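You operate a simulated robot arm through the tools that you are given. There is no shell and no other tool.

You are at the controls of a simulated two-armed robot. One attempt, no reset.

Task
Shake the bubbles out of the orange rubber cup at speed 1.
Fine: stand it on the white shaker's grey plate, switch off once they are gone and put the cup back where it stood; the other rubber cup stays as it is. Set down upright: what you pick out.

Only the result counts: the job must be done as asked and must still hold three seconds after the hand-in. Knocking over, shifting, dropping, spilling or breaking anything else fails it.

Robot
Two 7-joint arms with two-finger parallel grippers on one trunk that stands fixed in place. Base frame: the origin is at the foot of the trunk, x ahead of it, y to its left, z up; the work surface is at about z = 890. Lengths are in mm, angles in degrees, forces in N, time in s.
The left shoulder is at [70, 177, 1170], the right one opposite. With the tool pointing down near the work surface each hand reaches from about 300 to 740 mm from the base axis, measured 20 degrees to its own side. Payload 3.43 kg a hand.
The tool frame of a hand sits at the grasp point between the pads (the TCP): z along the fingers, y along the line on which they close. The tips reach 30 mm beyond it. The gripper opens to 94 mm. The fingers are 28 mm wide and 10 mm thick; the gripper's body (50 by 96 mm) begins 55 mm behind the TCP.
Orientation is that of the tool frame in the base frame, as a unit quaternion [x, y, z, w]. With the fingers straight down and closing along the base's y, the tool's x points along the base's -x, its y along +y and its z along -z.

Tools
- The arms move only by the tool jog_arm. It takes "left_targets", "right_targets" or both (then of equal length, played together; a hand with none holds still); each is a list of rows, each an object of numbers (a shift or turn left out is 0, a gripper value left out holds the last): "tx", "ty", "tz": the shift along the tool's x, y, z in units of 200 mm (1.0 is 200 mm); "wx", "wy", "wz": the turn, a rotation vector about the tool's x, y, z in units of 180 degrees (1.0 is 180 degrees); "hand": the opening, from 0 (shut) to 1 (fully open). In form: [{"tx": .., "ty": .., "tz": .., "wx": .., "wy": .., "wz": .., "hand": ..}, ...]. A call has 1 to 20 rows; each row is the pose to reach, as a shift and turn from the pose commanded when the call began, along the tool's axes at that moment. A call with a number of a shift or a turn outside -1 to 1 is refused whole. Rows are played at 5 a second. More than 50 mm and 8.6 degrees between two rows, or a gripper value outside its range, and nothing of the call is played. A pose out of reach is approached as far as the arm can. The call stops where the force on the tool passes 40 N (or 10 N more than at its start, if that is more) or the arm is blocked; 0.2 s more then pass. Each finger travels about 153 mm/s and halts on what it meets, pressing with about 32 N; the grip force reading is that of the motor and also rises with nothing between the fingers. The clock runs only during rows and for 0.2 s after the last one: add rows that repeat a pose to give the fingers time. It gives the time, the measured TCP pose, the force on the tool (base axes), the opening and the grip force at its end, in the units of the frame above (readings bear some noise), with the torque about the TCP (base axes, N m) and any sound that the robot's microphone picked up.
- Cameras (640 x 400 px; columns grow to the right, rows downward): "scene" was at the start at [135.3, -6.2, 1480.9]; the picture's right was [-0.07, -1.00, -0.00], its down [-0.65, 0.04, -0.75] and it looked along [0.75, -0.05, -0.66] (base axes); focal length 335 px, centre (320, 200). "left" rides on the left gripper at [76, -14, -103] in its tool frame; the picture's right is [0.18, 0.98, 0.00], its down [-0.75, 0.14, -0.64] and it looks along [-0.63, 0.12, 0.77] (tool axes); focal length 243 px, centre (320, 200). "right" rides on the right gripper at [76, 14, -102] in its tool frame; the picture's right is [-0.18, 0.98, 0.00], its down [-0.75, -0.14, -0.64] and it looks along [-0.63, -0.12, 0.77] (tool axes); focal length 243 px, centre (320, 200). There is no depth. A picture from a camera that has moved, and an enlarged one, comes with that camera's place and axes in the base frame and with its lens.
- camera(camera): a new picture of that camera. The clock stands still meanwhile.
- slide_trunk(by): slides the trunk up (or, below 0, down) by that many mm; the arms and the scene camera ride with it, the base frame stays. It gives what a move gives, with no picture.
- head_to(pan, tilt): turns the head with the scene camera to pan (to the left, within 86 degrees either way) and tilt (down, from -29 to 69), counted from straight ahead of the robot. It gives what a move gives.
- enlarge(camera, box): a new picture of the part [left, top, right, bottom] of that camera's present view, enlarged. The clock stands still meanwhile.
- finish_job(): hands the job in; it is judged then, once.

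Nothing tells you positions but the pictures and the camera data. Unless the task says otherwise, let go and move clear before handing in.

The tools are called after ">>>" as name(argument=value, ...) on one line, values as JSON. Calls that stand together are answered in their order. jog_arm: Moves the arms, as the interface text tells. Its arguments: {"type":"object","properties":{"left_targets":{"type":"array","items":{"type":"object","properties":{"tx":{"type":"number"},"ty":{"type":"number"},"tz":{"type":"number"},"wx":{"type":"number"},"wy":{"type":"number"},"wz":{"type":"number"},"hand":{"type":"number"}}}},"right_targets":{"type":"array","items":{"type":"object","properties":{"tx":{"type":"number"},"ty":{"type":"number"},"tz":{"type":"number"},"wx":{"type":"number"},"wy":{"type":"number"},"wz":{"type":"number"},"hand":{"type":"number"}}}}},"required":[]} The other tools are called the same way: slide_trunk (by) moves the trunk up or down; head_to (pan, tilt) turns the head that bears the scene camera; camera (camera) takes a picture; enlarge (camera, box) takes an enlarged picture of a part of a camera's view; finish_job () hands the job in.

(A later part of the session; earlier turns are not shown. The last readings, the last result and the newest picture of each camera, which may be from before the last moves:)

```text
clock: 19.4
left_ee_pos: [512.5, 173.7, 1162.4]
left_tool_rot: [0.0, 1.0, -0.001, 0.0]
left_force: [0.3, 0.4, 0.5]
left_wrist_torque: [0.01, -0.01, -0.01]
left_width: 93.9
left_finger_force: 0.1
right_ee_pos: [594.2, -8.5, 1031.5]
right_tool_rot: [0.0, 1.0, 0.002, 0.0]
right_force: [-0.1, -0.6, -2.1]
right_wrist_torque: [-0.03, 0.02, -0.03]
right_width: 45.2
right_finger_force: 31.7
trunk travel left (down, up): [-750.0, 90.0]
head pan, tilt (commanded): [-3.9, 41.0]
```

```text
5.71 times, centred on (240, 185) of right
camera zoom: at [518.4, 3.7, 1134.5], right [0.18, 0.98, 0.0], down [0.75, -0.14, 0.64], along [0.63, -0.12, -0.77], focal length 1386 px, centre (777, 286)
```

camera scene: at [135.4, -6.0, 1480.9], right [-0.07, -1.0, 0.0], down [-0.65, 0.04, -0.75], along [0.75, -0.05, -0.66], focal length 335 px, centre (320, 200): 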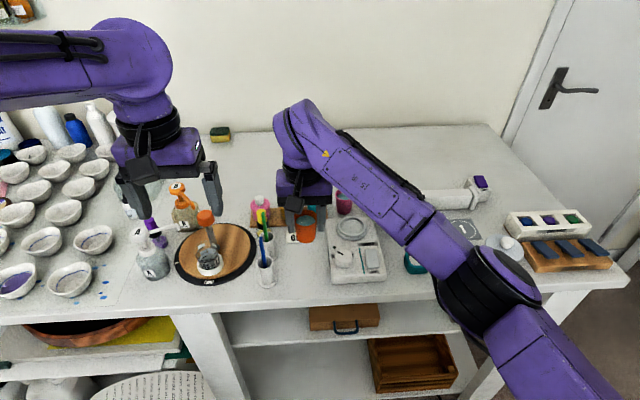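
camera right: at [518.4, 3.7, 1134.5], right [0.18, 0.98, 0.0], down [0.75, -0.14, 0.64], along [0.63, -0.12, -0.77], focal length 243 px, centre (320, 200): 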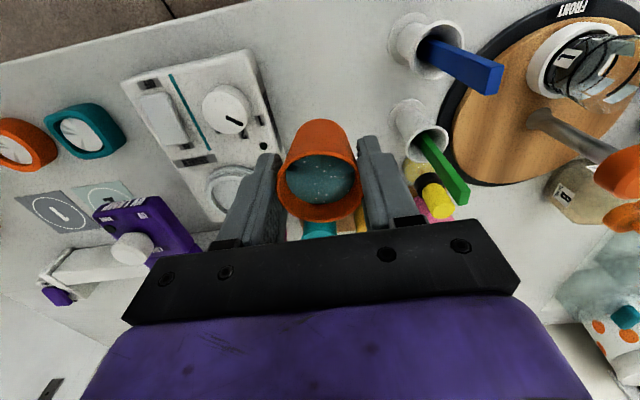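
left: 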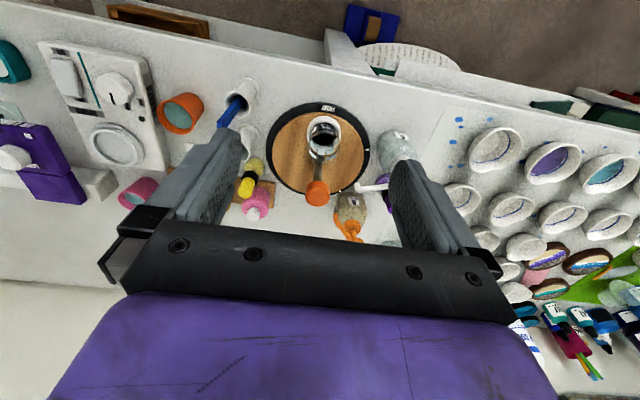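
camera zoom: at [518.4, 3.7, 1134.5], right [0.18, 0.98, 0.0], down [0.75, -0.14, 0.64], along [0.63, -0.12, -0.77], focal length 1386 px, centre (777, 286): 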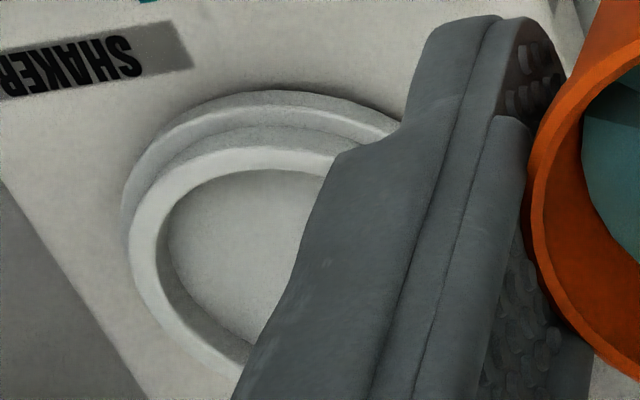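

The plate centre is at about (670.5, −116.7), with its floor at z ≈ 922 and ring top ≈ 927. I'll carry the cup over smoothly at the current height.

>>> jog_arm(right_targets=[{"tx": -0.01, "ty": -0.014}, {"tx": -0.03, "ty": -0.042}, {"tx": -0.07, "ty": -0.098}, {"tx": -0.12, "ty": -0.168}, {"tx": -0.17, "ty": -0.238}, {"tx": -0.22, "ty": -0.308}, {"tx": -0.27, "ty": -0.378}, {"tx": -0.315, "ty": -0.441}, {"tx": -0.35, "ty": -0.49}, {"tx": -0.372, "ty": -0.521}, {"tx": -0.384, "ty": -0.538}, {"tx": -0.384, "ty": -0.538}])

>>> camera(camera="right")

>>> camera(camera="scene")

>>> camera(camera="left")

```text
clock: 22.0
left_ee_pos: [513.0, 173.1, 1162.6]
left_tool_rot: [0.0, 1.0, 0.0, 0.0]
left_force: [0.3, -0.2, -0.5]
left_wrist_torque: [-0.03, 0.0, 0.01]
left_width: 94.4
left_finger_force: 0.1
right_ee_pos: [671.1, -117.6, 1033.0]
right_tool_rot: [0.0, 1.0, -0.001, -0.001]
right_force: [0.0, -0.8, -0.3]
right_wrist_torque: [-0.04, 0.0, 0.0]
right_width: 45.2
right_finger_force: 31.7
trunk travel left (down, up): [-750.0, 90.0]
head pan, tilt (commanded): [-3.9, 41.0]
```

```text
taken
camera right: at [595.1, -103.3, 1134.6], right [0.18, 0.98, 0.0], down [0.75, -0.14, 0.64], along [0.63, -0.12, -0.77], focal length 243 px, centre (320, 200)
```

right: 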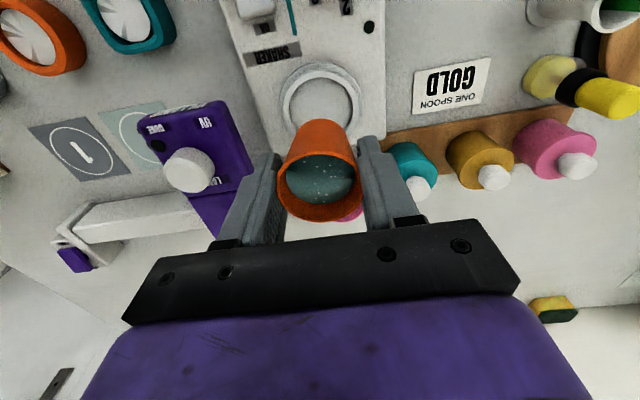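

```text
taken
camera scene: at [135.4, -6.0, 1480.9], right [-0.07, -1.0, 0.0], down [-0.65, 0.04, -0.75], along [0.75, -0.05, -0.66], focal length 335 px, centre (320, 200)
```

scene: 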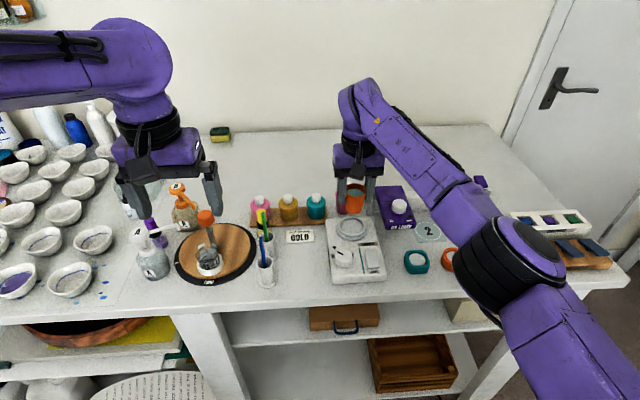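

```text
taken
camera left: at [436.1, 158.9, 1263.4], right [-0.18, 0.98, 0.0], down [0.75, 0.14, 0.64], along [0.63, 0.12, -0.77], focal length 243 px, centre (320, 200)
```

left: 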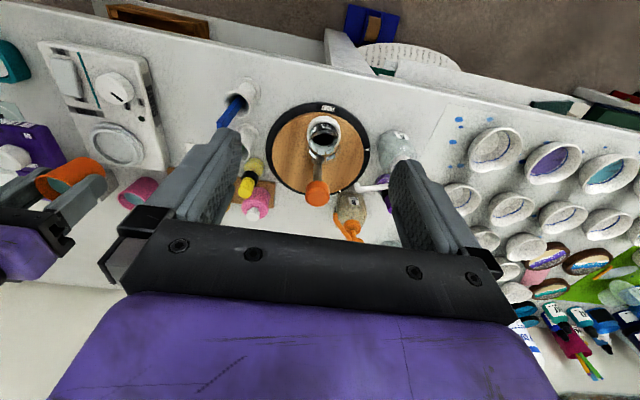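

>>> enlarge(camera="right", box=[260, 50, 380, 140])

>>> enlarge(camera="scene", box=[315, 150, 405, 250])

```text
4.44 times, centred on (320, 95) of right
camera zoom: at [595.1, -103.3, 1134.6], right [0.18, 0.98, 0.0], down [0.75, -0.14, 0.64], along [0.63, -0.12, -0.77], focal length 1078 px, centre (320, 667)
```

zoom: 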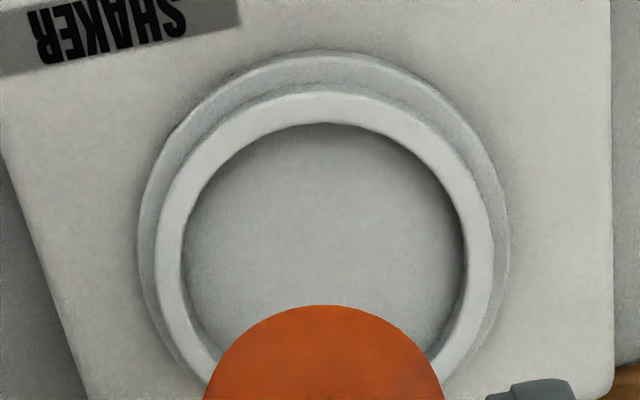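

```text
4.00 times, centred on (360, 200) of scene
camera zoom: at [135.4, -6.0, 1480.9], right [-0.07, -1.0, 0.0], down [-0.65, 0.04, -0.75], along [0.75, -0.05, -0.66], focal length 1341 px, centre (160, 200)
```

zoom: 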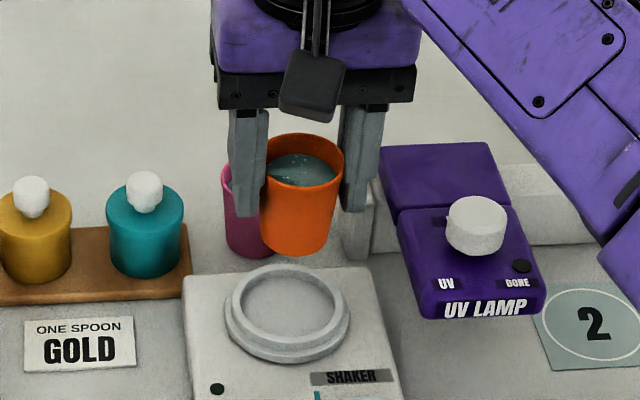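

The cup is centred over the plate ring to within about 1 mm. I'll lower it to just above the plate floor.

>>> jog_arm(right_targets=[{"tx": 0.004, "ty": 0.003, "tz": 0.02}, {"tx": 0.004, "ty": 0.003, "tz": 0.06}, {"tx": 0.004, "ty": 0.003, "tz": 0.11}, {"tx": 0.004, "ty": 0.003, "tz": 0.16}, {"tx": 0.004, "ty": 0.003, "tz": 0.2}, {"tx": 0.004, "ty": 0.003, "tz": 0.23}, {"tx": 0.004, "ty": 0.003, "tz": 0.25}, {"tx": 0.004, "ty": 0.003, "tz": 0.265}, {"tx": 0.004, "ty": 0.003, "tz": 0.27}, {"tx": 0.004, "ty": 0.003, "tz": 0.27}])

>>> enlarge(camera="scene", box=[315, 160, 405, 250])

>>> camera(camera="right")

```text
clock: 24.2
left_ee_pos: [512.4, 174.6, 1162.5]
left_tool_rot: [0.0, 1.0, 0.0, 0.0]
left_force: [-0.1, -0.1, 0.6]
left_wrist_torque: [-0.01, 0.03, 0.02]
left_width: 94.1
left_finger_force: 0.0
right_ee_pos: [669.0, -116.0, 979.0]
right_tool_rot: [0.0, 1.0, 0.0, 0.0]
right_force: [-1.2, -0.3, 0.3]
right_wrist_torque: [-0.03, 0.01, 0.02]
right_width: 45.4
right_finger_force: 32.4
trunk travel left (down, up): [-750.0, 90.0]
head pan, tilt (commanded): [-3.9, 41.0]
```

```text
4.44 times, centred on (360, 205) of scene
camera zoom: at [135.3, -5.9, 1480.9], right [-0.07, -1.0, 0.0], down [-0.65, 0.04, -0.75], along [0.75, -0.05, -0.66], focal length 1490 px, centre (142, 178)
```

zoom: 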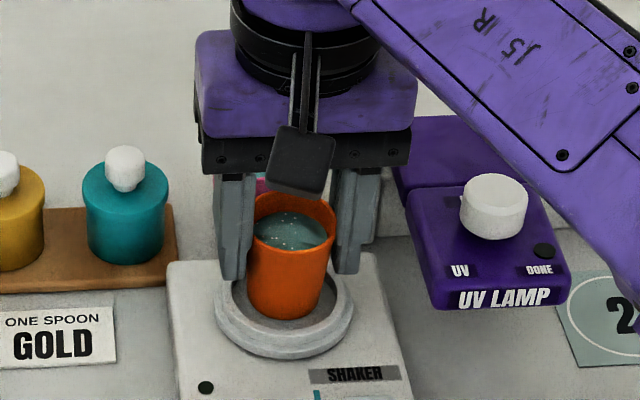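

```text
taken
camera right: at [593.8, -102.6, 1080.2], right [0.18, 0.98, 0.0], down [0.75, -0.14, 0.64], along [0.63, -0.12, -0.77], focal length 243 px, centre (320, 200)
```

right: 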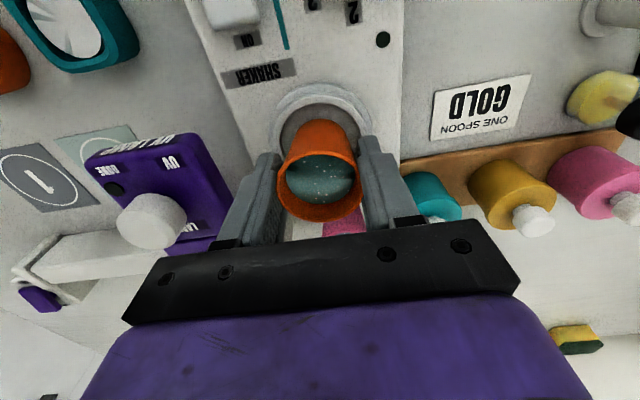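

No contact yet; the cup bottom is just inside the ring. I'll lower in tiny steps, watching the force.

>>> jog_arm(right_targets=[{"tz": 0.005}, {"tz": 0.01}, {"tz": 0.015}, {"tz": 0.015}])

>>> enlarge(camera="scene", box=[325, 190, 385, 245])

```text
clock: 25.2
left_ee_pos: [511.9, 174.4, 1161.6]
left_tool_rot: [-0.001, 1.0, -0.001, 0.0]
left_force: [0.5, 0.3, -0.4]
left_wrist_torque: [0.02, 0.01, 0.02]
left_width: 93.8
left_finger_force: 0.1
right_ee_pos: [669.3, -114.6, 976.6]
right_tool_rot: [-0.001, 1.0, 0.0, 0.001]
right_force: [2.8, 0.4, 7.6]
right_wrist_torque: [-0.09, -0.09, 0.03]
right_width: 45.2
right_finger_force: 31.7
trunk travel left (down, up): [-750.0, 90.0]
head pan, tilt (commanded): [-3.9, 41.0]
```

```text
7.27 times, centred on (355, 218) of scene
camera zoom: at [134.4, -5.6, 1481.1], right [-0.07, -1.0, 0.0], down [-0.65, 0.04, -0.76], along [0.75, -0.05, -0.66], focal length 2438 px, centre (66, 73)
```

zoom: 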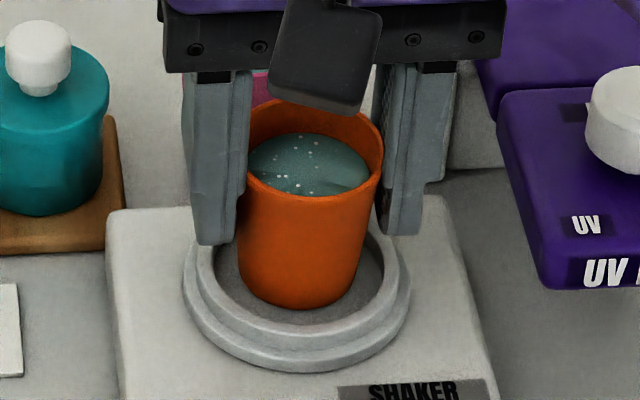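

The cup is on the plate floor (7.6 N upward contact). I'll open the fingers and rise clear.

>>> jog_arm(right_targets=[{"hand": 0.52}, {"hand": 0.6}, {"hand": 0.66}, {"hand": 0.66}, {"tz": -0.02, "hand": 0.66}, {"tz": -0.08, "hand": 0.66}, {"tz": -0.18, "hand": 0.66}, {"tz": -0.3, "hand": 0.66}, {"tz": -0.4, "hand": 0.66}, {"tz": -0.4, "hand": 0.66}])

>>> camera(camera="right")

>>> enlarge(camera="scene", box=[315, 180, 405, 270])

```text
clock: 27.4
left_ee_pos: [513.2, 173.5, 1162.2]
left_tool_rot: [0.001, 1.0, 0.0, 0.0]
left_force: [0.1, 0.7, 0.3]
left_wrist_torque: [-0.02, -0.01, -0.01]
left_width: 94.3
left_finger_force: 0.1
right_ee_pos: [670.7, -114.8, 1053.7]
right_tool_rot: [-0.001, 1.0, 0.0, 0.0]
right_force: [0.4, 1.1, -0.5]
right_wrist_torque: [-0.02, -0.01, 0.02]
right_width: 62.0
right_finger_force: 0.1
trunk travel left (down, up): [-750.0, 90.0]
head pan, tilt (commanded): [-3.9, 41.0]
```

```text
taken
camera right: at [594.3, -102.3, 1156.6], right [0.18, 0.98, 0.0], down [0.75, -0.14, 0.64], along [0.63, -0.12, -0.77], focal length 243 px, centre (320, 200)
```

right: 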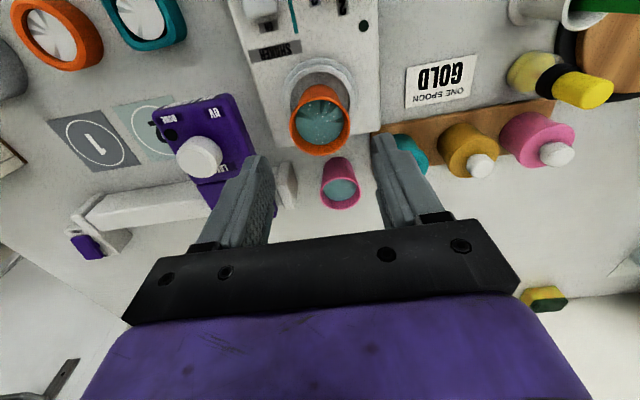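

```text
4.44 times, centred on (360, 225) of scene
camera zoom: at [135.6, -6.1, 1480.9], right [-0.07, -1.0, 0.0], down [-0.65, 0.04, -0.75], along [0.75, -0.05, -0.66], focal length 1490 px, centre (142, 89)
```

zoom: 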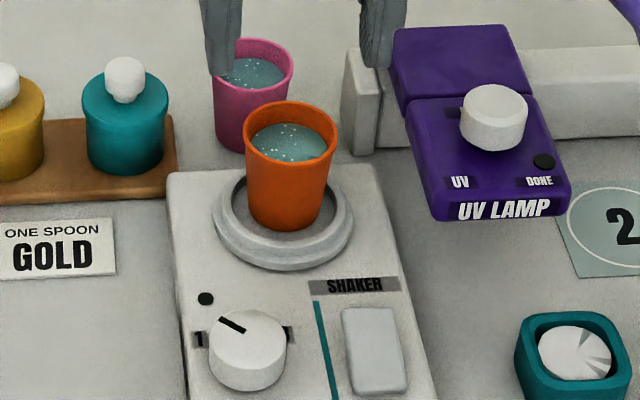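

The orange cup stands upright inside the plate's ring. Next I close the fingers and move above the far (ON) end of the rocker, at about (590, −146).

>>> jog_arm(right_targets=[{"tx": 0.1, "ty": -0.04, "hand": 0.4}, {"tx": 0.2, "ty": -0.08, "hand": 0.2}, {"tx": 0.3, "ty": -0.12, "hand": 0.0}, {"tx": 0.3985, "ty": -0.15, "hand": 0.0}, {"tx": 0.3985, "ty": -0.15, "tz": 0.1, "hand": 0.0}, {"tx": 0.3985, "ty": -0.15, "tz": 0.2, "hand": 0.0}, {"tx": 0.3985, "ty": -0.15, "tz": 0.3, "hand": 0.0}, {"tx": 0.3985, "ty": -0.15, "tz": 0.35, "hand": 0.0}, {"tx": 0.3985, "ty": -0.15, "tz": 0.35, "hand": 0.0}])

>>> camera(camera="right")

>>> enlarge(camera="scene", box=[315, 190, 405, 290])

```text
clock: 29.4
left_ee_pos: [511.6, 174.4, 1161.6]
left_tool_rot: [-0.001, 1.0, 0.0, 0.0]
left_force: [-0.2, -0.3, -0.7]
left_wrist_torque: [-0.04, -0.02, -0.02]
left_width: 93.8
left_finger_force: 0.0
right_ee_pos: [591.3, -147.2, 984.0]
right_tool_rot: [0.0, 1.0, 0.001, 0.001]
right_force: [-0.3, 0.1, 0.3]
right_wrist_torque: [0.02, -0.02, -0.01]
right_width: 0.0
right_finger_force: 32.1
trunk travel left (down, up): [-750.0, 90.0]
head pan, tilt (commanded): [-3.9, 41.0]
```

```text
taken
camera right: at [515.3, -133.0, 1087.2], right [0.18, 0.98, 0.0], down [0.75, -0.14, 0.64], along [0.63, -0.12, -0.77], focal length 243 px, centre (320, 200)
```

right: 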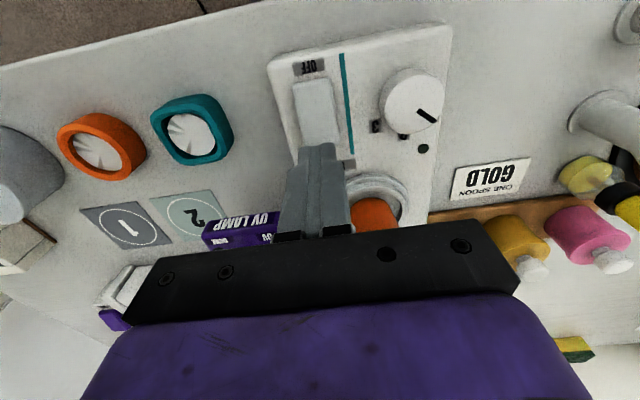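

```text
4.00 times, centred on (360, 240) of scene
camera zoom: at [135.1, -6.0, 1481.0], right [-0.07, -1.0, 0.0], down [-0.65, 0.04, -0.75], along [0.75, -0.05, -0.66], focal length 1341 px, centre (160, 40)
```

zoom: 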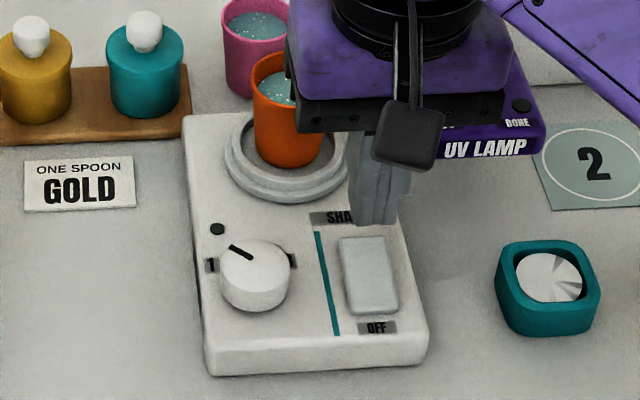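

The closed fingertips are above the ON half of the rocker. I'll lower in small steps until it clicks over.

>>> jog_arm(right_targets=[{"tz": 0.03}, {"tz": 0.06}, {"tz": 0.09}, {"tz": 0.1}, {"tz": 0.1}])

>>> enlarge(camera="scene", box=[315, 190, 405, 290])

>>> enlarge(camera="right", box=[260, 40, 380, 180])

```text
clock: 30.6
left_ee_pos: [513.2, 174.7, 1162.8]
left_tool_rot: [0.0, 1.0, 0.0, 0.0]
left_force: [-0.4, 0.7, 0.5]
left_wrist_torque: [0.01, 0.01, 0.0]
left_width: 93.9
left_finger_force: 0.1
right_ee_pos: [590.6, -145.5, 965.2]
right_tool_rot: [-0.001, 1.0, 0.0, 0.001]
right_force: [0.2, 0.0, 0.9]
right_wrist_torque: [-0.02, -0.02, -0.03]
right_width: 0.0
right_finger_force: 32.1
trunk travel left (down, up): [-750.0, 90.0]
head pan, tilt (commanded): [-3.9, 41.0]
```

```text
4.00 times, centred on (360, 240) of scene
camera zoom: at [135.2, -6.0, 1480.9], right [-0.07, -1.0, 0.0], down [-0.65, 0.04, -0.75], along [0.75, -0.05, -0.66], focal length 1341 px, centre (160, 40)
```

zoom: 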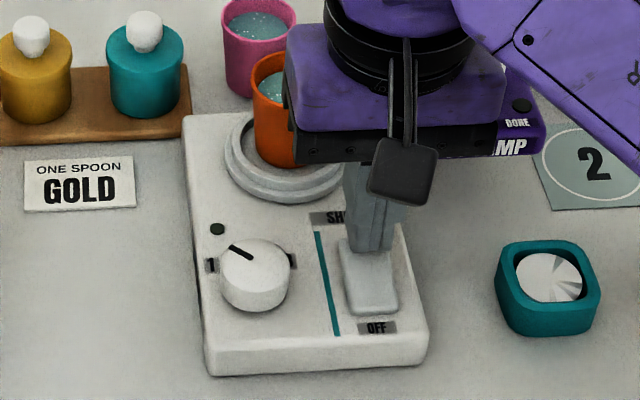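

```text
2.86 times, centred on (320, 110) of right
camera zoom: at [514.7, -133.1, 1067.3], right [0.18, 0.98, 0.0], down [0.75, -0.14, 0.64], along [0.63, -0.12, -0.77], focal length 693 px, centre (320, 457)
```

zoom: 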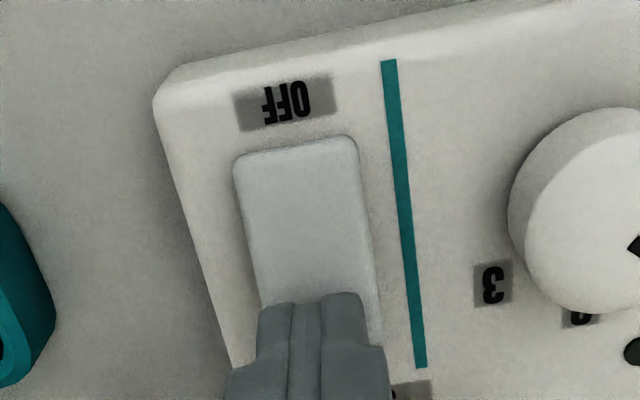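

>>> jog_arm(right_targets=[{"tz": 0.01}, {"tz": 0.02}, {"tz": 0.03}, {"tz": 0.04}])

>>> enlarge(camera="scene", box=[315, 190, 405, 290])

```text
clock: 31.6
left_ee_pos: [511.9, 174.0, 1162.0]
left_tool_rot: [0.0, 1.0, 0.0, 0.0]
left_force: [-0.1, -0.5, 0.4]
left_wrist_torque: [0.01, 0.01, -0.01]
left_width: 94.0
left_finger_force: 0.1
right_ee_pos: [590.4, -145.8, 958.5]
right_tool_rot: [-0.001, 1.0, 0.0, 0.003]
right_force: [3.5, -1.3, 15.9]
right_wrist_torque: [-0.07, 0.08, 0.09]
right_width: 0.1
right_finger_force: 31.7
trunk travel left (down, up): [-750.0, 90.0]
head pan, tilt (commanded): [-3.9, 41.0]
heard: click
```

```text
4.00 times, centred on (360, 240) of scene
camera zoom: at [134.1, -5.7, 1481.4], right [-0.07, -1.0, 0.0], down [-0.65, 0.04, -0.76], along [0.75, -0.05, -0.66], focal length 1341 px, centre (160, 40)
```

zoom: 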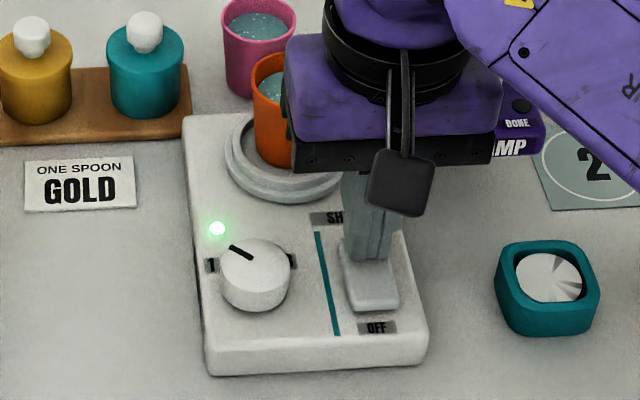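

A click and a green lamp: the shaker is running at speed 1. I'll rise and move above the OFF end of the rocker, ready to switch off, and watch the bubbles.

>>> jog_arm(right_targets=[{"tz": -0.05}, {"tz": -0.12}, {"tx": 0.08, "tz": -0.12}, {"tx": 0.152, "tz": -0.12}])

>>> enlarge(camera="scene", box=[315, 180, 405, 290])

>>> enlarge(camera="left", box=[50, 60, 180, 190])

>>> camera(camera="right")

```text
clock: 32.6
left_ee_pos: [512.6, 173.5, 1162.7]
left_tool_rot: [0.001, 1.0, -0.001, -0.001]
left_force: [-0.4, -0.8, 0.6]
left_wrist_torque: [-0.01, -0.03, 0.0]
left_width: 94.0
left_finger_force: 0.1
right_ee_pos: [558.8, -145.4, 981.9]
right_tool_rot: [0.0, 1.0, -0.001, 0.0]
right_force: [0.7, -0.1, 0.6]
right_wrist_torque: [0.01, 0.01, -0.01]
right_width: 0.1
right_finger_force: 31.5
trunk travel left (down, up): [-750.0, 90.0]
head pan, tilt (commanded): [-3.9, 41.0]
heard: click, click, click, click
```

```text
3.64 times, centred on (360, 235) of scene
camera zoom: at [134.8, -6.4, 1481.0], right [-0.07, -1.0, 0.0], down [-0.65, 0.04, -0.75], along [0.75, -0.05, -0.66], focal length 1219 px, centre (174, 73)
```

zoom: 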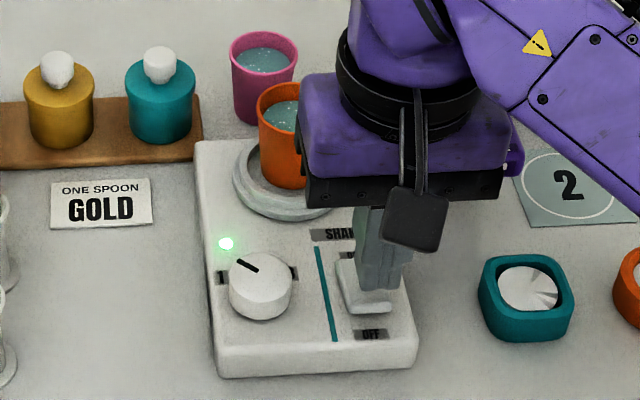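

```text
3.08 times, centred on (115, 125) of left
camera zoom: at [435.6, 158.5, 1263.7], right [-0.18, 0.98, 0.0], down [0.75, 0.14, 0.64], along [0.63, 0.12, -0.77], focal length 746 px, centre (951, 431)
```

zoom: 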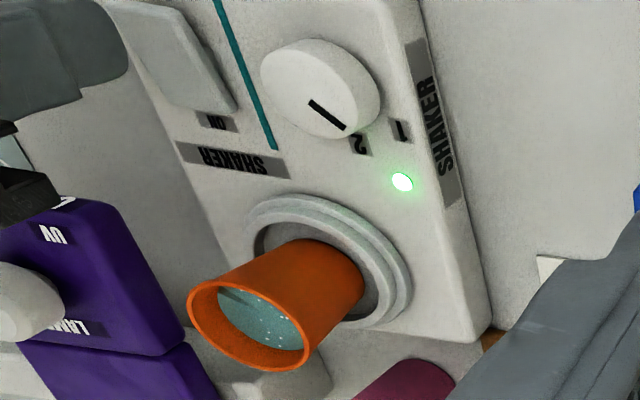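

```text
taken
camera right: at [483.0, -132.9, 1084.1], right [0.18, 0.98, 0.0], down [0.75, -0.14, 0.64], along [0.63, -0.12, -0.77], focal length 243 px, centre (320, 200)
```

right: 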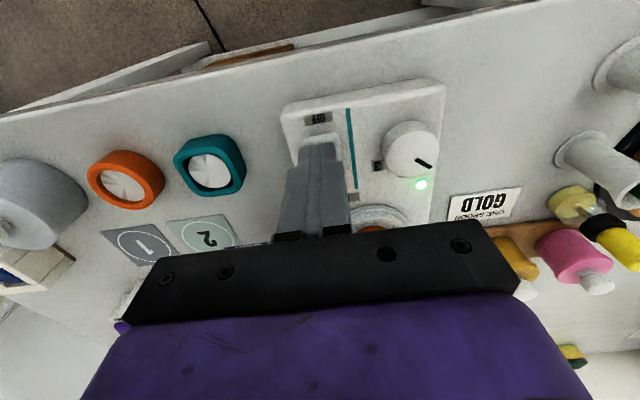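

The shaker is on and clicking; bubbles are still visible. I'll wait a second at a time and watch through the left camera.

>>> jog_arm(right_targets=[{"tz": 0}, {"tz": 0}, {"tz": 0}, {"tz": 0}, {"tz": 0}])

>>> enlarge(camera="left", box=[75, 95, 155, 165])

>>> enlarge(camera="scene", box=[325, 180, 385, 245])

```text
clock: 33.8
left_ee_pos: [512.6, 172.9, 1162.2]
left_tool_rot: [0.0, 1.0, 0.001, 0.0]
left_force: [-0.5, -0.4, 0.1]
left_wrist_torque: [-0.05, -0.01, 0.01]
left_width: 93.7
left_finger_force: 0.0
right_ee_pos: [558.8, -145.2, 981.3]
right_tool_rot: [0.0, 1.0, 0.001, 0.0]
right_force: [-0.2, 0.5, -1.0]
right_wrist_torque: [-0.01, 0.0, -0.01]
right_width: 0.1
right_finger_force: 32.3
trunk travel left (down, up): [-750.0, 90.0]
head pan, tilt (commanded): [-3.9, 41.0]
```

```text
5.71 times, centred on (115, 130) of left
camera zoom: at [436.0, 158.9, 1263.5], right [-0.18, 0.98, 0.0], down [0.75, 0.14, 0.64], along [0.63, 0.12, -0.77], focal length 1386 px, centre (1491, 600)
```

zoom: 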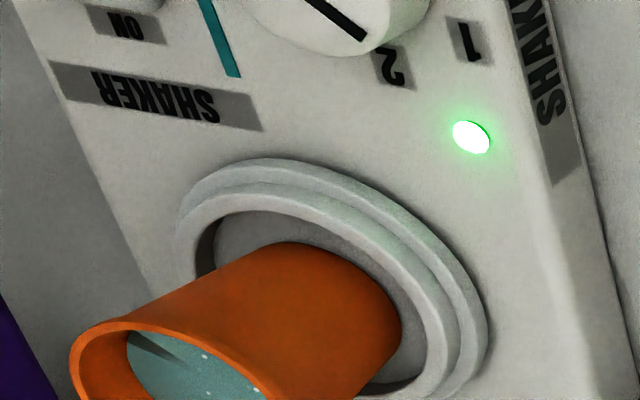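

```text
6.15 times, centred on (355, 212) of scene
camera zoom: at [135.3, -6.0, 1480.9], right [-0.07, -1.0, 0.0], down [-0.65, 0.04, -0.75], along [0.75, -0.05, -0.66], focal length 2063 px, centre (105, 123)
```

zoom: 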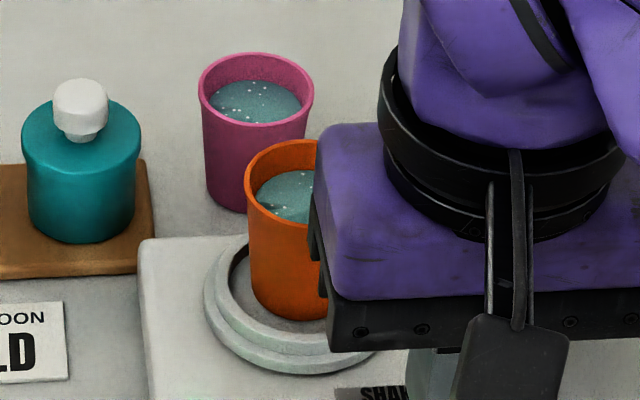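

>>> jog_arm(right_targets=[{"tz": 0}, {"tz": 0}, {"tz": 0}, {"tz": 0}, {"tz": 0}])

>>> enlarge(camera="left", box=[75, 130, 135, 180])

>>> enlarge(camera="scene", box=[335, 185, 375, 225])

```text
clock: 35.0
left_ee_pos: [513.4, 174.0, 1162.4]
left_tool_rot: [0.0, 1.0, 0.0, 0.0]
left_force: [-0.4, 0.2, 0.7]
left_wrist_torque: [-0.02, -0.01, -0.03]
left_width: 93.9
left_finger_force: 0.1
right_ee_pos: [560.0, -146.6, 980.9]
right_tool_rot: [0.0, 1.0, 0.0, 0.0]
right_force: [1.0, 0.7, 0.5]
right_wrist_torque: [0.0, 0.0, 0.0]
right_width: 0.0
right_finger_force: 32.4
trunk travel left (down, up): [-750.0, 90.0]
head pan, tilt (commanded): [-3.9, 41.0]
```

```text
8.00 times, centred on (105, 155) of left
camera zoom: at [436.0, 158.9, 1263.5], right [-0.18, 0.98, 0.0], down [0.75, 0.14, 0.64], along [0.63, 0.12, -0.77], focal length 1941 px, centre (2040, 560)
```

zoom: 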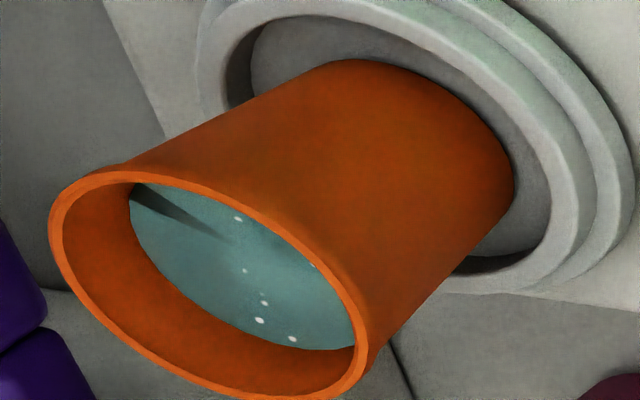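

```text
10.00 times, centred on (355, 205) of scene
camera zoom: at [135.3, -6.1, 1480.9], right [-0.07, -1.0, 0.0], down [-0.65, 0.04, -0.75], along [0.75, -0.05, -0.66], focal length 3352 px, centre (-30, 150)
```

zoom: 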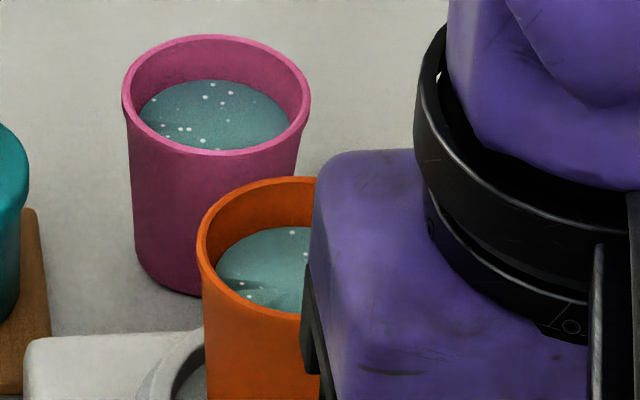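

Fewer bubbles now; about seven remain. I'll keep waiting.

>>> jog_arm(right_targets=[{"tz": 0}, {"tz": 0}, {"tz": 0}, {"tz": 0}, {"tz": 0}, {"tz": 0}])

>>> enlarge(camera="left", box=[75, 130, 135, 180])

>>> enlarge(camera="scene", box=[335, 185, 375, 225])

```text
clock: 36.4
left_ee_pos: [512.5, 173.9, 1162.3]
left_tool_rot: [-0.001, 1.0, 0.0, 0.0]
left_force: [0.7, 0.0, -0.5]
left_wrist_torque: [-0.03, -0.01, 0.01]
left_width: 94.1
left_finger_force: 0.0
right_ee_pos: [559.5, -145.2, 981.8]
right_tool_rot: [0.0, 1.0, 0.0, 0.0]
right_force: [-0.2, -0.5, -0.4]
right_wrist_torque: [-0.02, 0.01, -0.02]
right_width: 0.0
right_finger_force: 32.4
trunk travel left (down, up): [-750.0, 90.0]
head pan, tilt (commanded): [-3.9, 41.0]
```

```text
8.00 times, centred on (105, 155) of left
camera zoom: at [436.0, 158.8, 1263.5], right [-0.18, 0.98, 0.0], down [0.75, 0.14, 0.64], along [0.63, 0.12, -0.77], focal length 1941 px, centre (2040, 560)
```

zoom: 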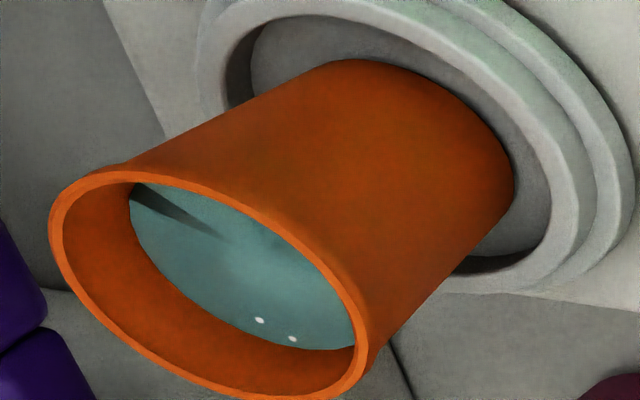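

```text
10.00 times, centred on (355, 205) of scene
camera zoom: at [135.3, -6.1, 1480.9], right [-0.07, -1.0, 0.0], down [-0.65, 0.04, -0.75], along [0.75, -0.05, -0.66], focal length 3352 px, centre (-30, 150)
```

zoom: 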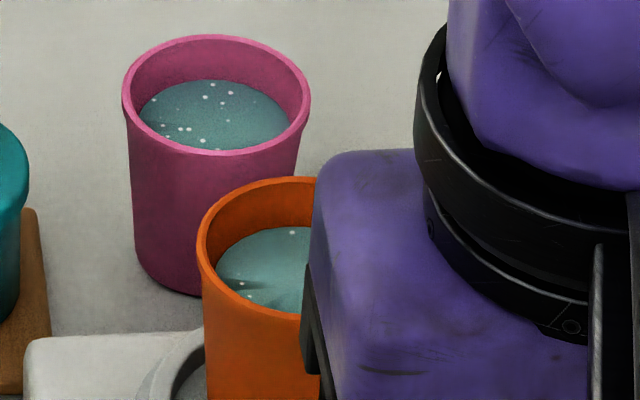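

Only two or three bubbles remain. I'll wait a little more.

>>> jog_arm(right_targets=[{"tz": 0}, {"tz": 0}, {"tz": 0}, {"tz": 0}])

>>> enlarge(camera="left", box=[75, 130, 135, 180])

>>> enlarge(camera="scene", box=[335, 185, 375, 225])

```text
clock: 37.4
left_ee_pos: [513.7, 174.5, 1161.9]
left_tool_rot: [0.0, 1.0, 0.0, 0.0]
left_force: [0.3, -0.1, 0.3]
left_wrist_torque: [0.03, 0.0, 0.0]
left_width: 94.1
left_finger_force: 0.0
right_ee_pos: [559.7, -146.0, 982.2]
right_tool_rot: [0.0, 1.0, -0.001, 0.0]
right_force: [-0.3, -0.1, 0.3]
right_wrist_torque: [-0.03, 0.0, -0.02]
right_width: 0.0
right_finger_force: 32.0
trunk travel left (down, up): [-750.0, 90.0]
head pan, tilt (commanded): [-3.9, 41.0]
```

```text
8.00 times, centred on (105, 155) of left
camera zoom: at [436.0, 158.8, 1263.5], right [-0.18, 0.98, 0.0], down [0.75, 0.14, 0.64], along [0.63, 0.12, -0.77], focal length 1941 px, centre (2040, 560)
```

zoom: 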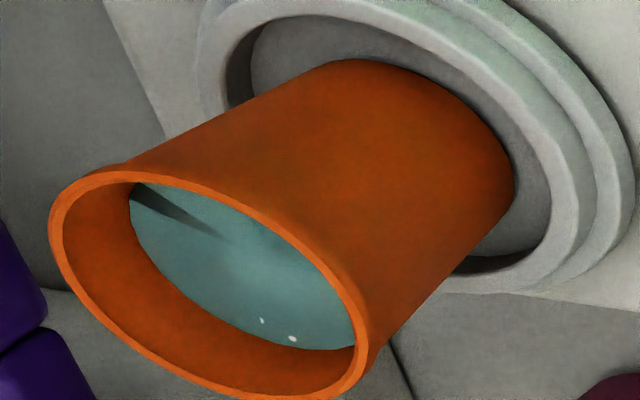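

```text
10.00 times, centred on (355, 205) of scene
camera zoom: at [135.3, -6.1, 1480.9], right [-0.07, -1.0, 0.0], down [-0.65, 0.04, -0.75], along [0.75, -0.05, -0.66], focal length 3352 px, centre (-30, 150)
```

zoom: 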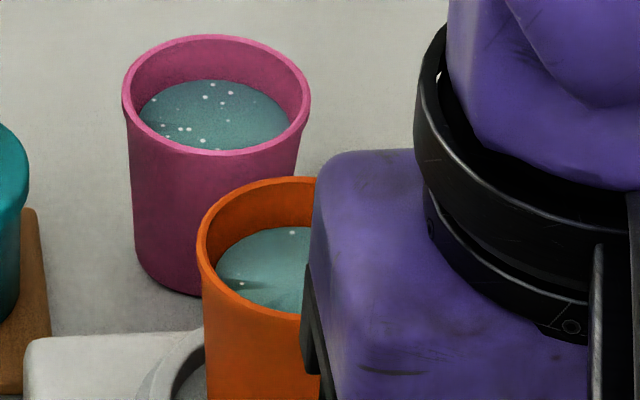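

>>> jog_arm(right_targets=[{"tz": 0}, {"tz": 0}, {"tz": 0}, {"tz": 0}])

>>> enlarge(camera="left", box=[75, 130, 135, 180])

>>> enlarge(camera="scene", box=[335, 185, 375, 225])

```text
clock: 38.4
left_ee_pos: [514.1, 174.8, 1162.4]
left_tool_rot: [0.0, 1.0, 0.0, -0.001]
left_force: [0.1, -0.1, -0.1]
left_wrist_torque: [-0.02, -0.01, 0.01]
left_width: 94.1
left_finger_force: 0.1
right_ee_pos: [558.6, -145.6, 981.7]
right_tool_rot: [0.001, 1.0, 0.001, 0.0]
right_force: [0.5, -0.7, -0.5]
right_wrist_torque: [0.0, 0.01, 0.01]
right_width: 0.1
right_finger_force: 32.3
trunk travel left (down, up): [-750.0, 90.0]
head pan, tilt (commanded): [-3.9, 41.0]
```

```text
8.00 times, centred on (105, 155) of left
camera zoom: at [436.0, 158.8, 1263.5], right [-0.18, 0.98, 0.0], down [0.75, 0.14, 0.64], along [0.63, 0.12, -0.77], focal length 1941 px, centre (2040, 560)
```

zoom: 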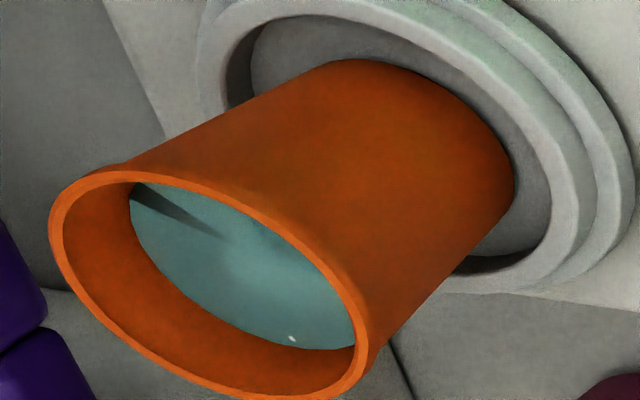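

```text
10.00 times, centred on (355, 205) of scene
camera zoom: at [135.3, -6.1, 1480.9], right [-0.07, -1.0, 0.0], down [-0.65, 0.04, -0.75], along [0.75, -0.05, -0.66], focal length 3352 px, centre (-30, 150)
```

zoom: 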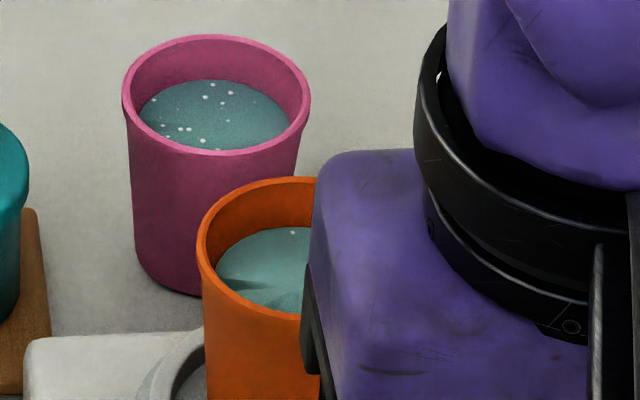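

One small bubble left. I'll wait another half second or so.

>>> jog_arm(right_targets=[{"tz": 0}, {"tz": 0}, {"tz": 0}])

>>> enlarge(camera="left", box=[75, 130, 135, 180])

>>> enlarge(camera="scene", box=[335, 185, 375, 225])

```text
clock: 39.2
left_ee_pos: [512.2, 173.3, 1162.0]
left_tool_rot: [0.0, 1.0, 0.0, 0.0]
left_force: [0.6, -0.7, -0.7]
left_wrist_torque: [0.01, -0.01, 0.02]
left_width: 94.2
left_finger_force: 0.1
right_ee_pos: [559.8, -146.0, 982.2]
right_tool_rot: [0.0, 1.0, 0.0, 0.0]
right_force: [-0.4, -0.3, -0.4]
right_wrist_torque: [-0.02, -0.01, 0.0]
right_width: 0.0
right_finger_force: 32.4
trunk travel left (down, up): [-750.0, 90.0]
head pan, tilt (commanded): [-3.9, 41.0]
```

```text
8.00 times, centred on (105, 155) of left
camera zoom: at [436.0, 158.8, 1263.5], right [-0.18, 0.98, 0.0], down [0.75, 0.14, 0.64], along [0.63, 0.12, -0.77], focal length 1941 px, centre (2040, 560)
```

zoom: 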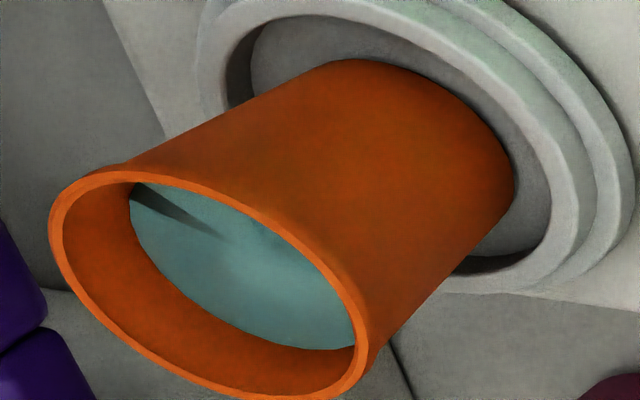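

```text
10.00 times, centred on (355, 205) of scene
camera zoom: at [135.3, -6.1, 1480.9], right [-0.07, -1.0, 0.0], down [-0.65, 0.04, -0.75], along [0.75, -0.05, -0.66], focal length 3352 px, centre (-30, 150)
```

zoom: 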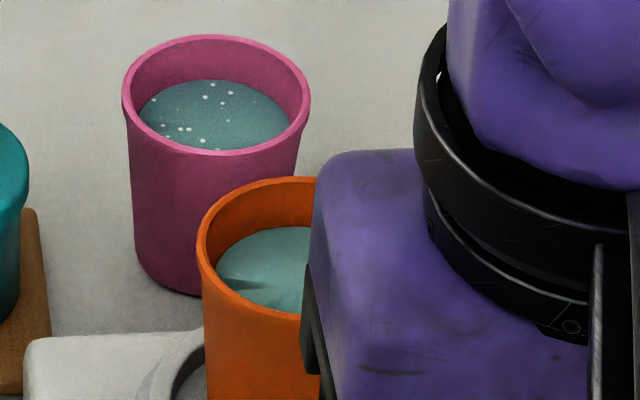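

No bubbles are visible in either view now. I'll press the OFF end of the rocker.

>>> jog_arm(right_targets=[{"tz": 0.05}, {"tz": 0.09}, {"tz": 0.11}, {"tz": 0.12}, {"tz": 0.125}])

>>> enlarge(camera="scene", box=[315, 180, 405, 290])

>>> enlarge(camera="left", box=[50, 60, 180, 190])

```text
clock: 40.4
left_ee_pos: [510.5, 175.0, 1163.0]
left_tool_rot: [0.0, 1.0, 0.0, 0.0]
left_force: [-0.5, -0.1, 0.5]
left_wrist_torque: [0.0, 0.01, -0.02]
left_width: 94.1
left_finger_force: 0.1
right_ee_pos: [557.9, -145.4, 958.3]
right_tool_rot: [0.0, 1.0, 0.0, 0.002]
right_force: [-2.7, -1.7, 12.3]
right_wrist_torque: [-0.02, -0.04, 0.09]
right_width: 0.0
right_finger_force: 32.0
trunk travel left (down, up): [-750.0, 90.0]
head pan, tilt (commanded): [-3.9, 41.0]
heard: click
```

```text
3.64 times, centred on (360, 235) of scene
camera zoom: at [132.7, -5.9, 1481.4], right [-0.07, -1.0, 0.0], down [-0.65, 0.04, -0.76], along [0.75, -0.05, -0.65], focal length 1219 px, centre (174, 73)
```

zoom: 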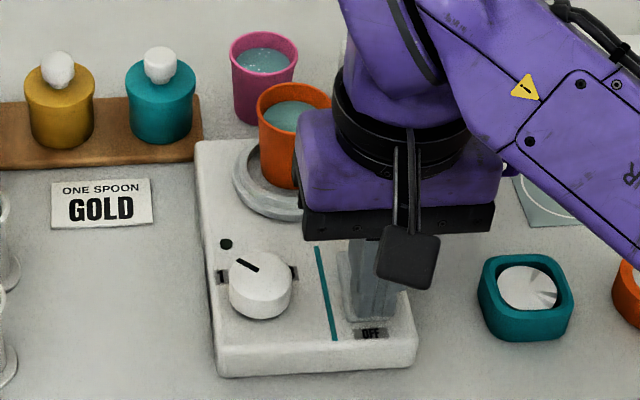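

```text
3.08 times, centred on (115, 125) of left
camera zoom: at [433.8, 158.9, 1264.5], right [-0.18, 0.98, 0.0], down [0.75, 0.14, 0.64], along [0.63, 0.12, -0.77], focal length 746 px, centre (951, 431)
```

zoom: 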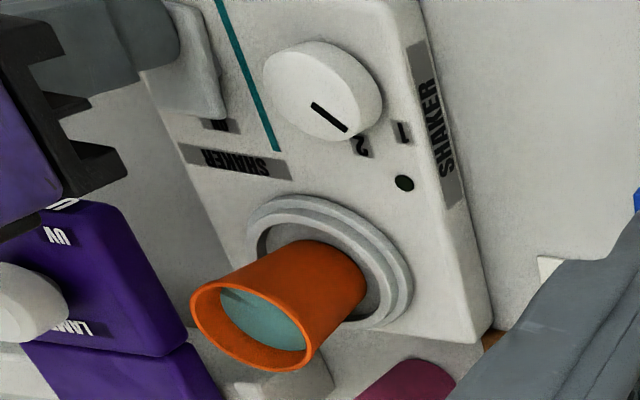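

A click and the lamp is off. I'll rise straight up, check the lamp stays off, and look into the cup.

>>> jog_arm(right_targets=[{"tz": -0.05}, {"tz": -0.15}, {"tz": -0.3}, {"tz": -0.45}, {"tz": -0.48}])

>>> enlarge(camera="left", box=[50, 60, 180, 190])

>>> camera(camera="right")

>>> camera(camera="scene")

```text
clock: 41.6
left_ee_pos: [512.0, 173.8, 1161.9]
left_tool_rot: [0.001, 1.0, -0.001, 0.0]
left_force: [-0.7, 0.0, 0.4]
left_wrist_torque: [0.01, -0.03, -0.01]
left_width: 94.2
left_finger_force: 0.0
right_ee_pos: [559.0, -143.9, 1053.1]
right_tool_rot: [0.0, 1.0, 0.0, 0.001]
right_force: [-0.2, 1.2, -0.3]
right_wrist_torque: [-0.01, 0.0, 0.02]
right_width: 0.1
right_finger_force: 32.0
trunk travel left (down, up): [-750.0, 90.0]
head pan, tilt (commanded): [-3.9, 41.0]
```

```text
3.08 times, centred on (115, 125) of left
camera zoom: at [435.9, 158.8, 1263.5], right [-0.18, 0.98, 0.0], down [0.75, 0.14, 0.64], along [0.63, 0.12, -0.77], focal length 746 px, centre (951, 431)
```

zoom: 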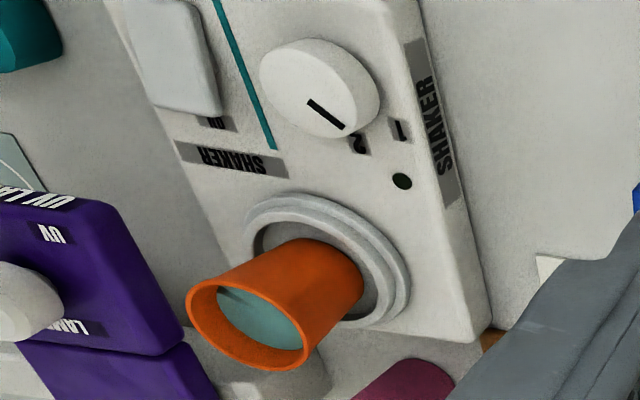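

```text
taken
camera right: at [483.3, -132.1, 1155.1], right [0.18, 0.98, 0.0], down [0.75, -0.14, 0.64], along [0.63, -0.12, -0.77], focal length 243 px, centre (320, 200)
```

right: 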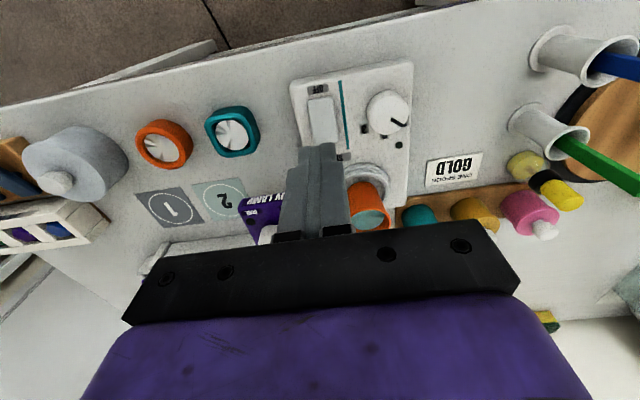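

```text
taken
camera scene: at [135.1, -6.1, 1480.9], right [-0.07, -1.0, 0.0], down [-0.65, 0.04, -0.75], along [0.75, -0.05, -0.66], focal length 335 px, centre (320, 200)
```

scene: 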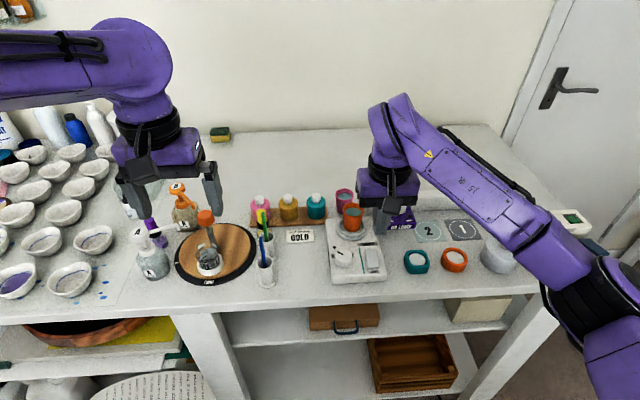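

The lamp stays off. I'll move back above the cup with the fingers opened and check inside for remaining bubbles.

>>> jog_arm(right_targets=[{"tx": -0.1, "ty": 0.03, "tz": -0.015, "hand": 0.2}, {"tx": -0.25, "ty": 0.07, "tz": -0.015, "hand": 0.4}, {"tx": -0.4, "ty": 0.11, "tz": -0.015, "hand": 0.66}, {"tx": -0.5, "ty": 0.14, "tz": -0.015, "hand": 0.66}, {"tx": -0.5505, "ty": 0.15, "tz": -0.015, "hand": 0.66}, {"tx": -0.5505, "ty": 0.15, "tz": -0.015, "hand": 0.66}])

>>> camera(camera="right")

>>> enlarge(camera="right", box=[275, 75, 365, 165])

>>> enlarge(camera="scene", box=[315, 180, 405, 270])

```text
clock: 43.0
left_ee_pos: [511.7, 174.2, 1161.9]
left_tool_rot: [0.001, 1.0, 0.0, 0.0]
left_force: [0.2, -1.0, -0.3]
left_wrist_torque: [0.0, 0.01, -0.01]
left_width: 93.9
left_finger_force: 0.1
right_ee_pos: [670.4, -117.1, 1057.8]
right_tool_rot: [0.0, 1.0, 0.0, 0.001]
right_force: [0.2, 0.9, 0.2]
right_wrist_torque: [0.0, 0.01, -0.02]
right_width: 61.9
right_finger_force: 0.1
trunk travel left (down, up): [-750.0, 90.0]
head pan, tilt (commanded): [-3.9, 41.0]
```

```text
taken
camera right: at [594.6, -103.3, 1158.6], right [0.18, 0.98, 0.0], down [0.75, -0.14, 0.64], along [0.63, -0.12, -0.77], focal length 243 px, centre (320, 200)
```

right: 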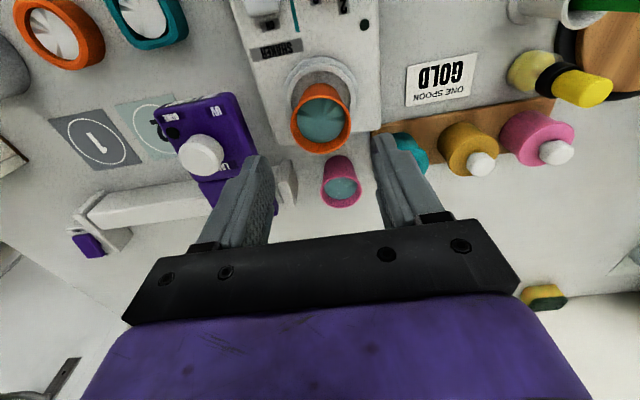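

```text
4.44 times, centred on (320, 120) of right
camera zoom: at [594.6, -103.3, 1158.6], right [0.18, 0.98, 0.0], down [0.75, -0.14, 0.64], along [0.63, -0.12, -0.77], focal length 1078 px, centre (320, 556)
```

zoom: 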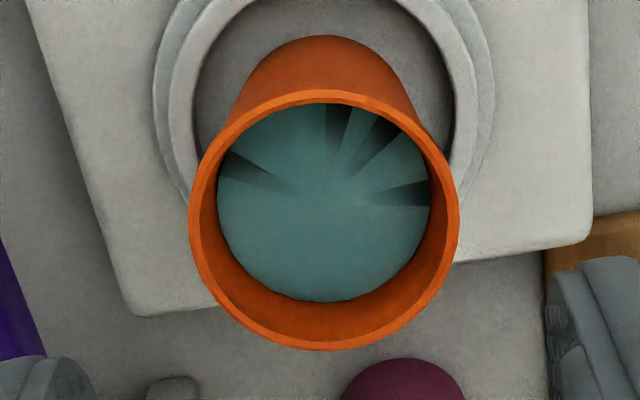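

```text
4.44 times, centred on (360, 225) of scene
camera zoom: at [135.3, -6.6, 1480.9], right [-0.07, -1.0, 0.0], down [-0.65, 0.04, -0.75], along [0.75, -0.05, -0.66], focal length 1490 px, centre (142, 89)
```

zoom: 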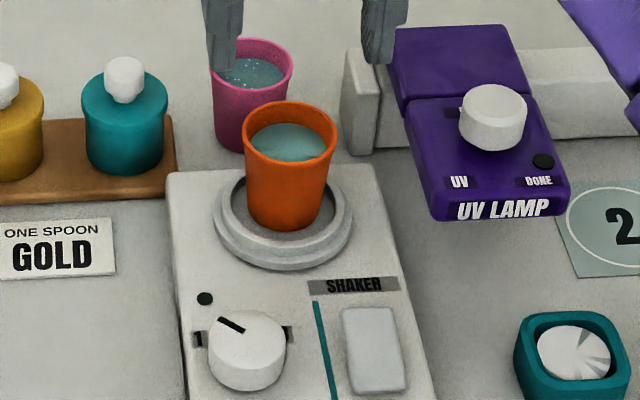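

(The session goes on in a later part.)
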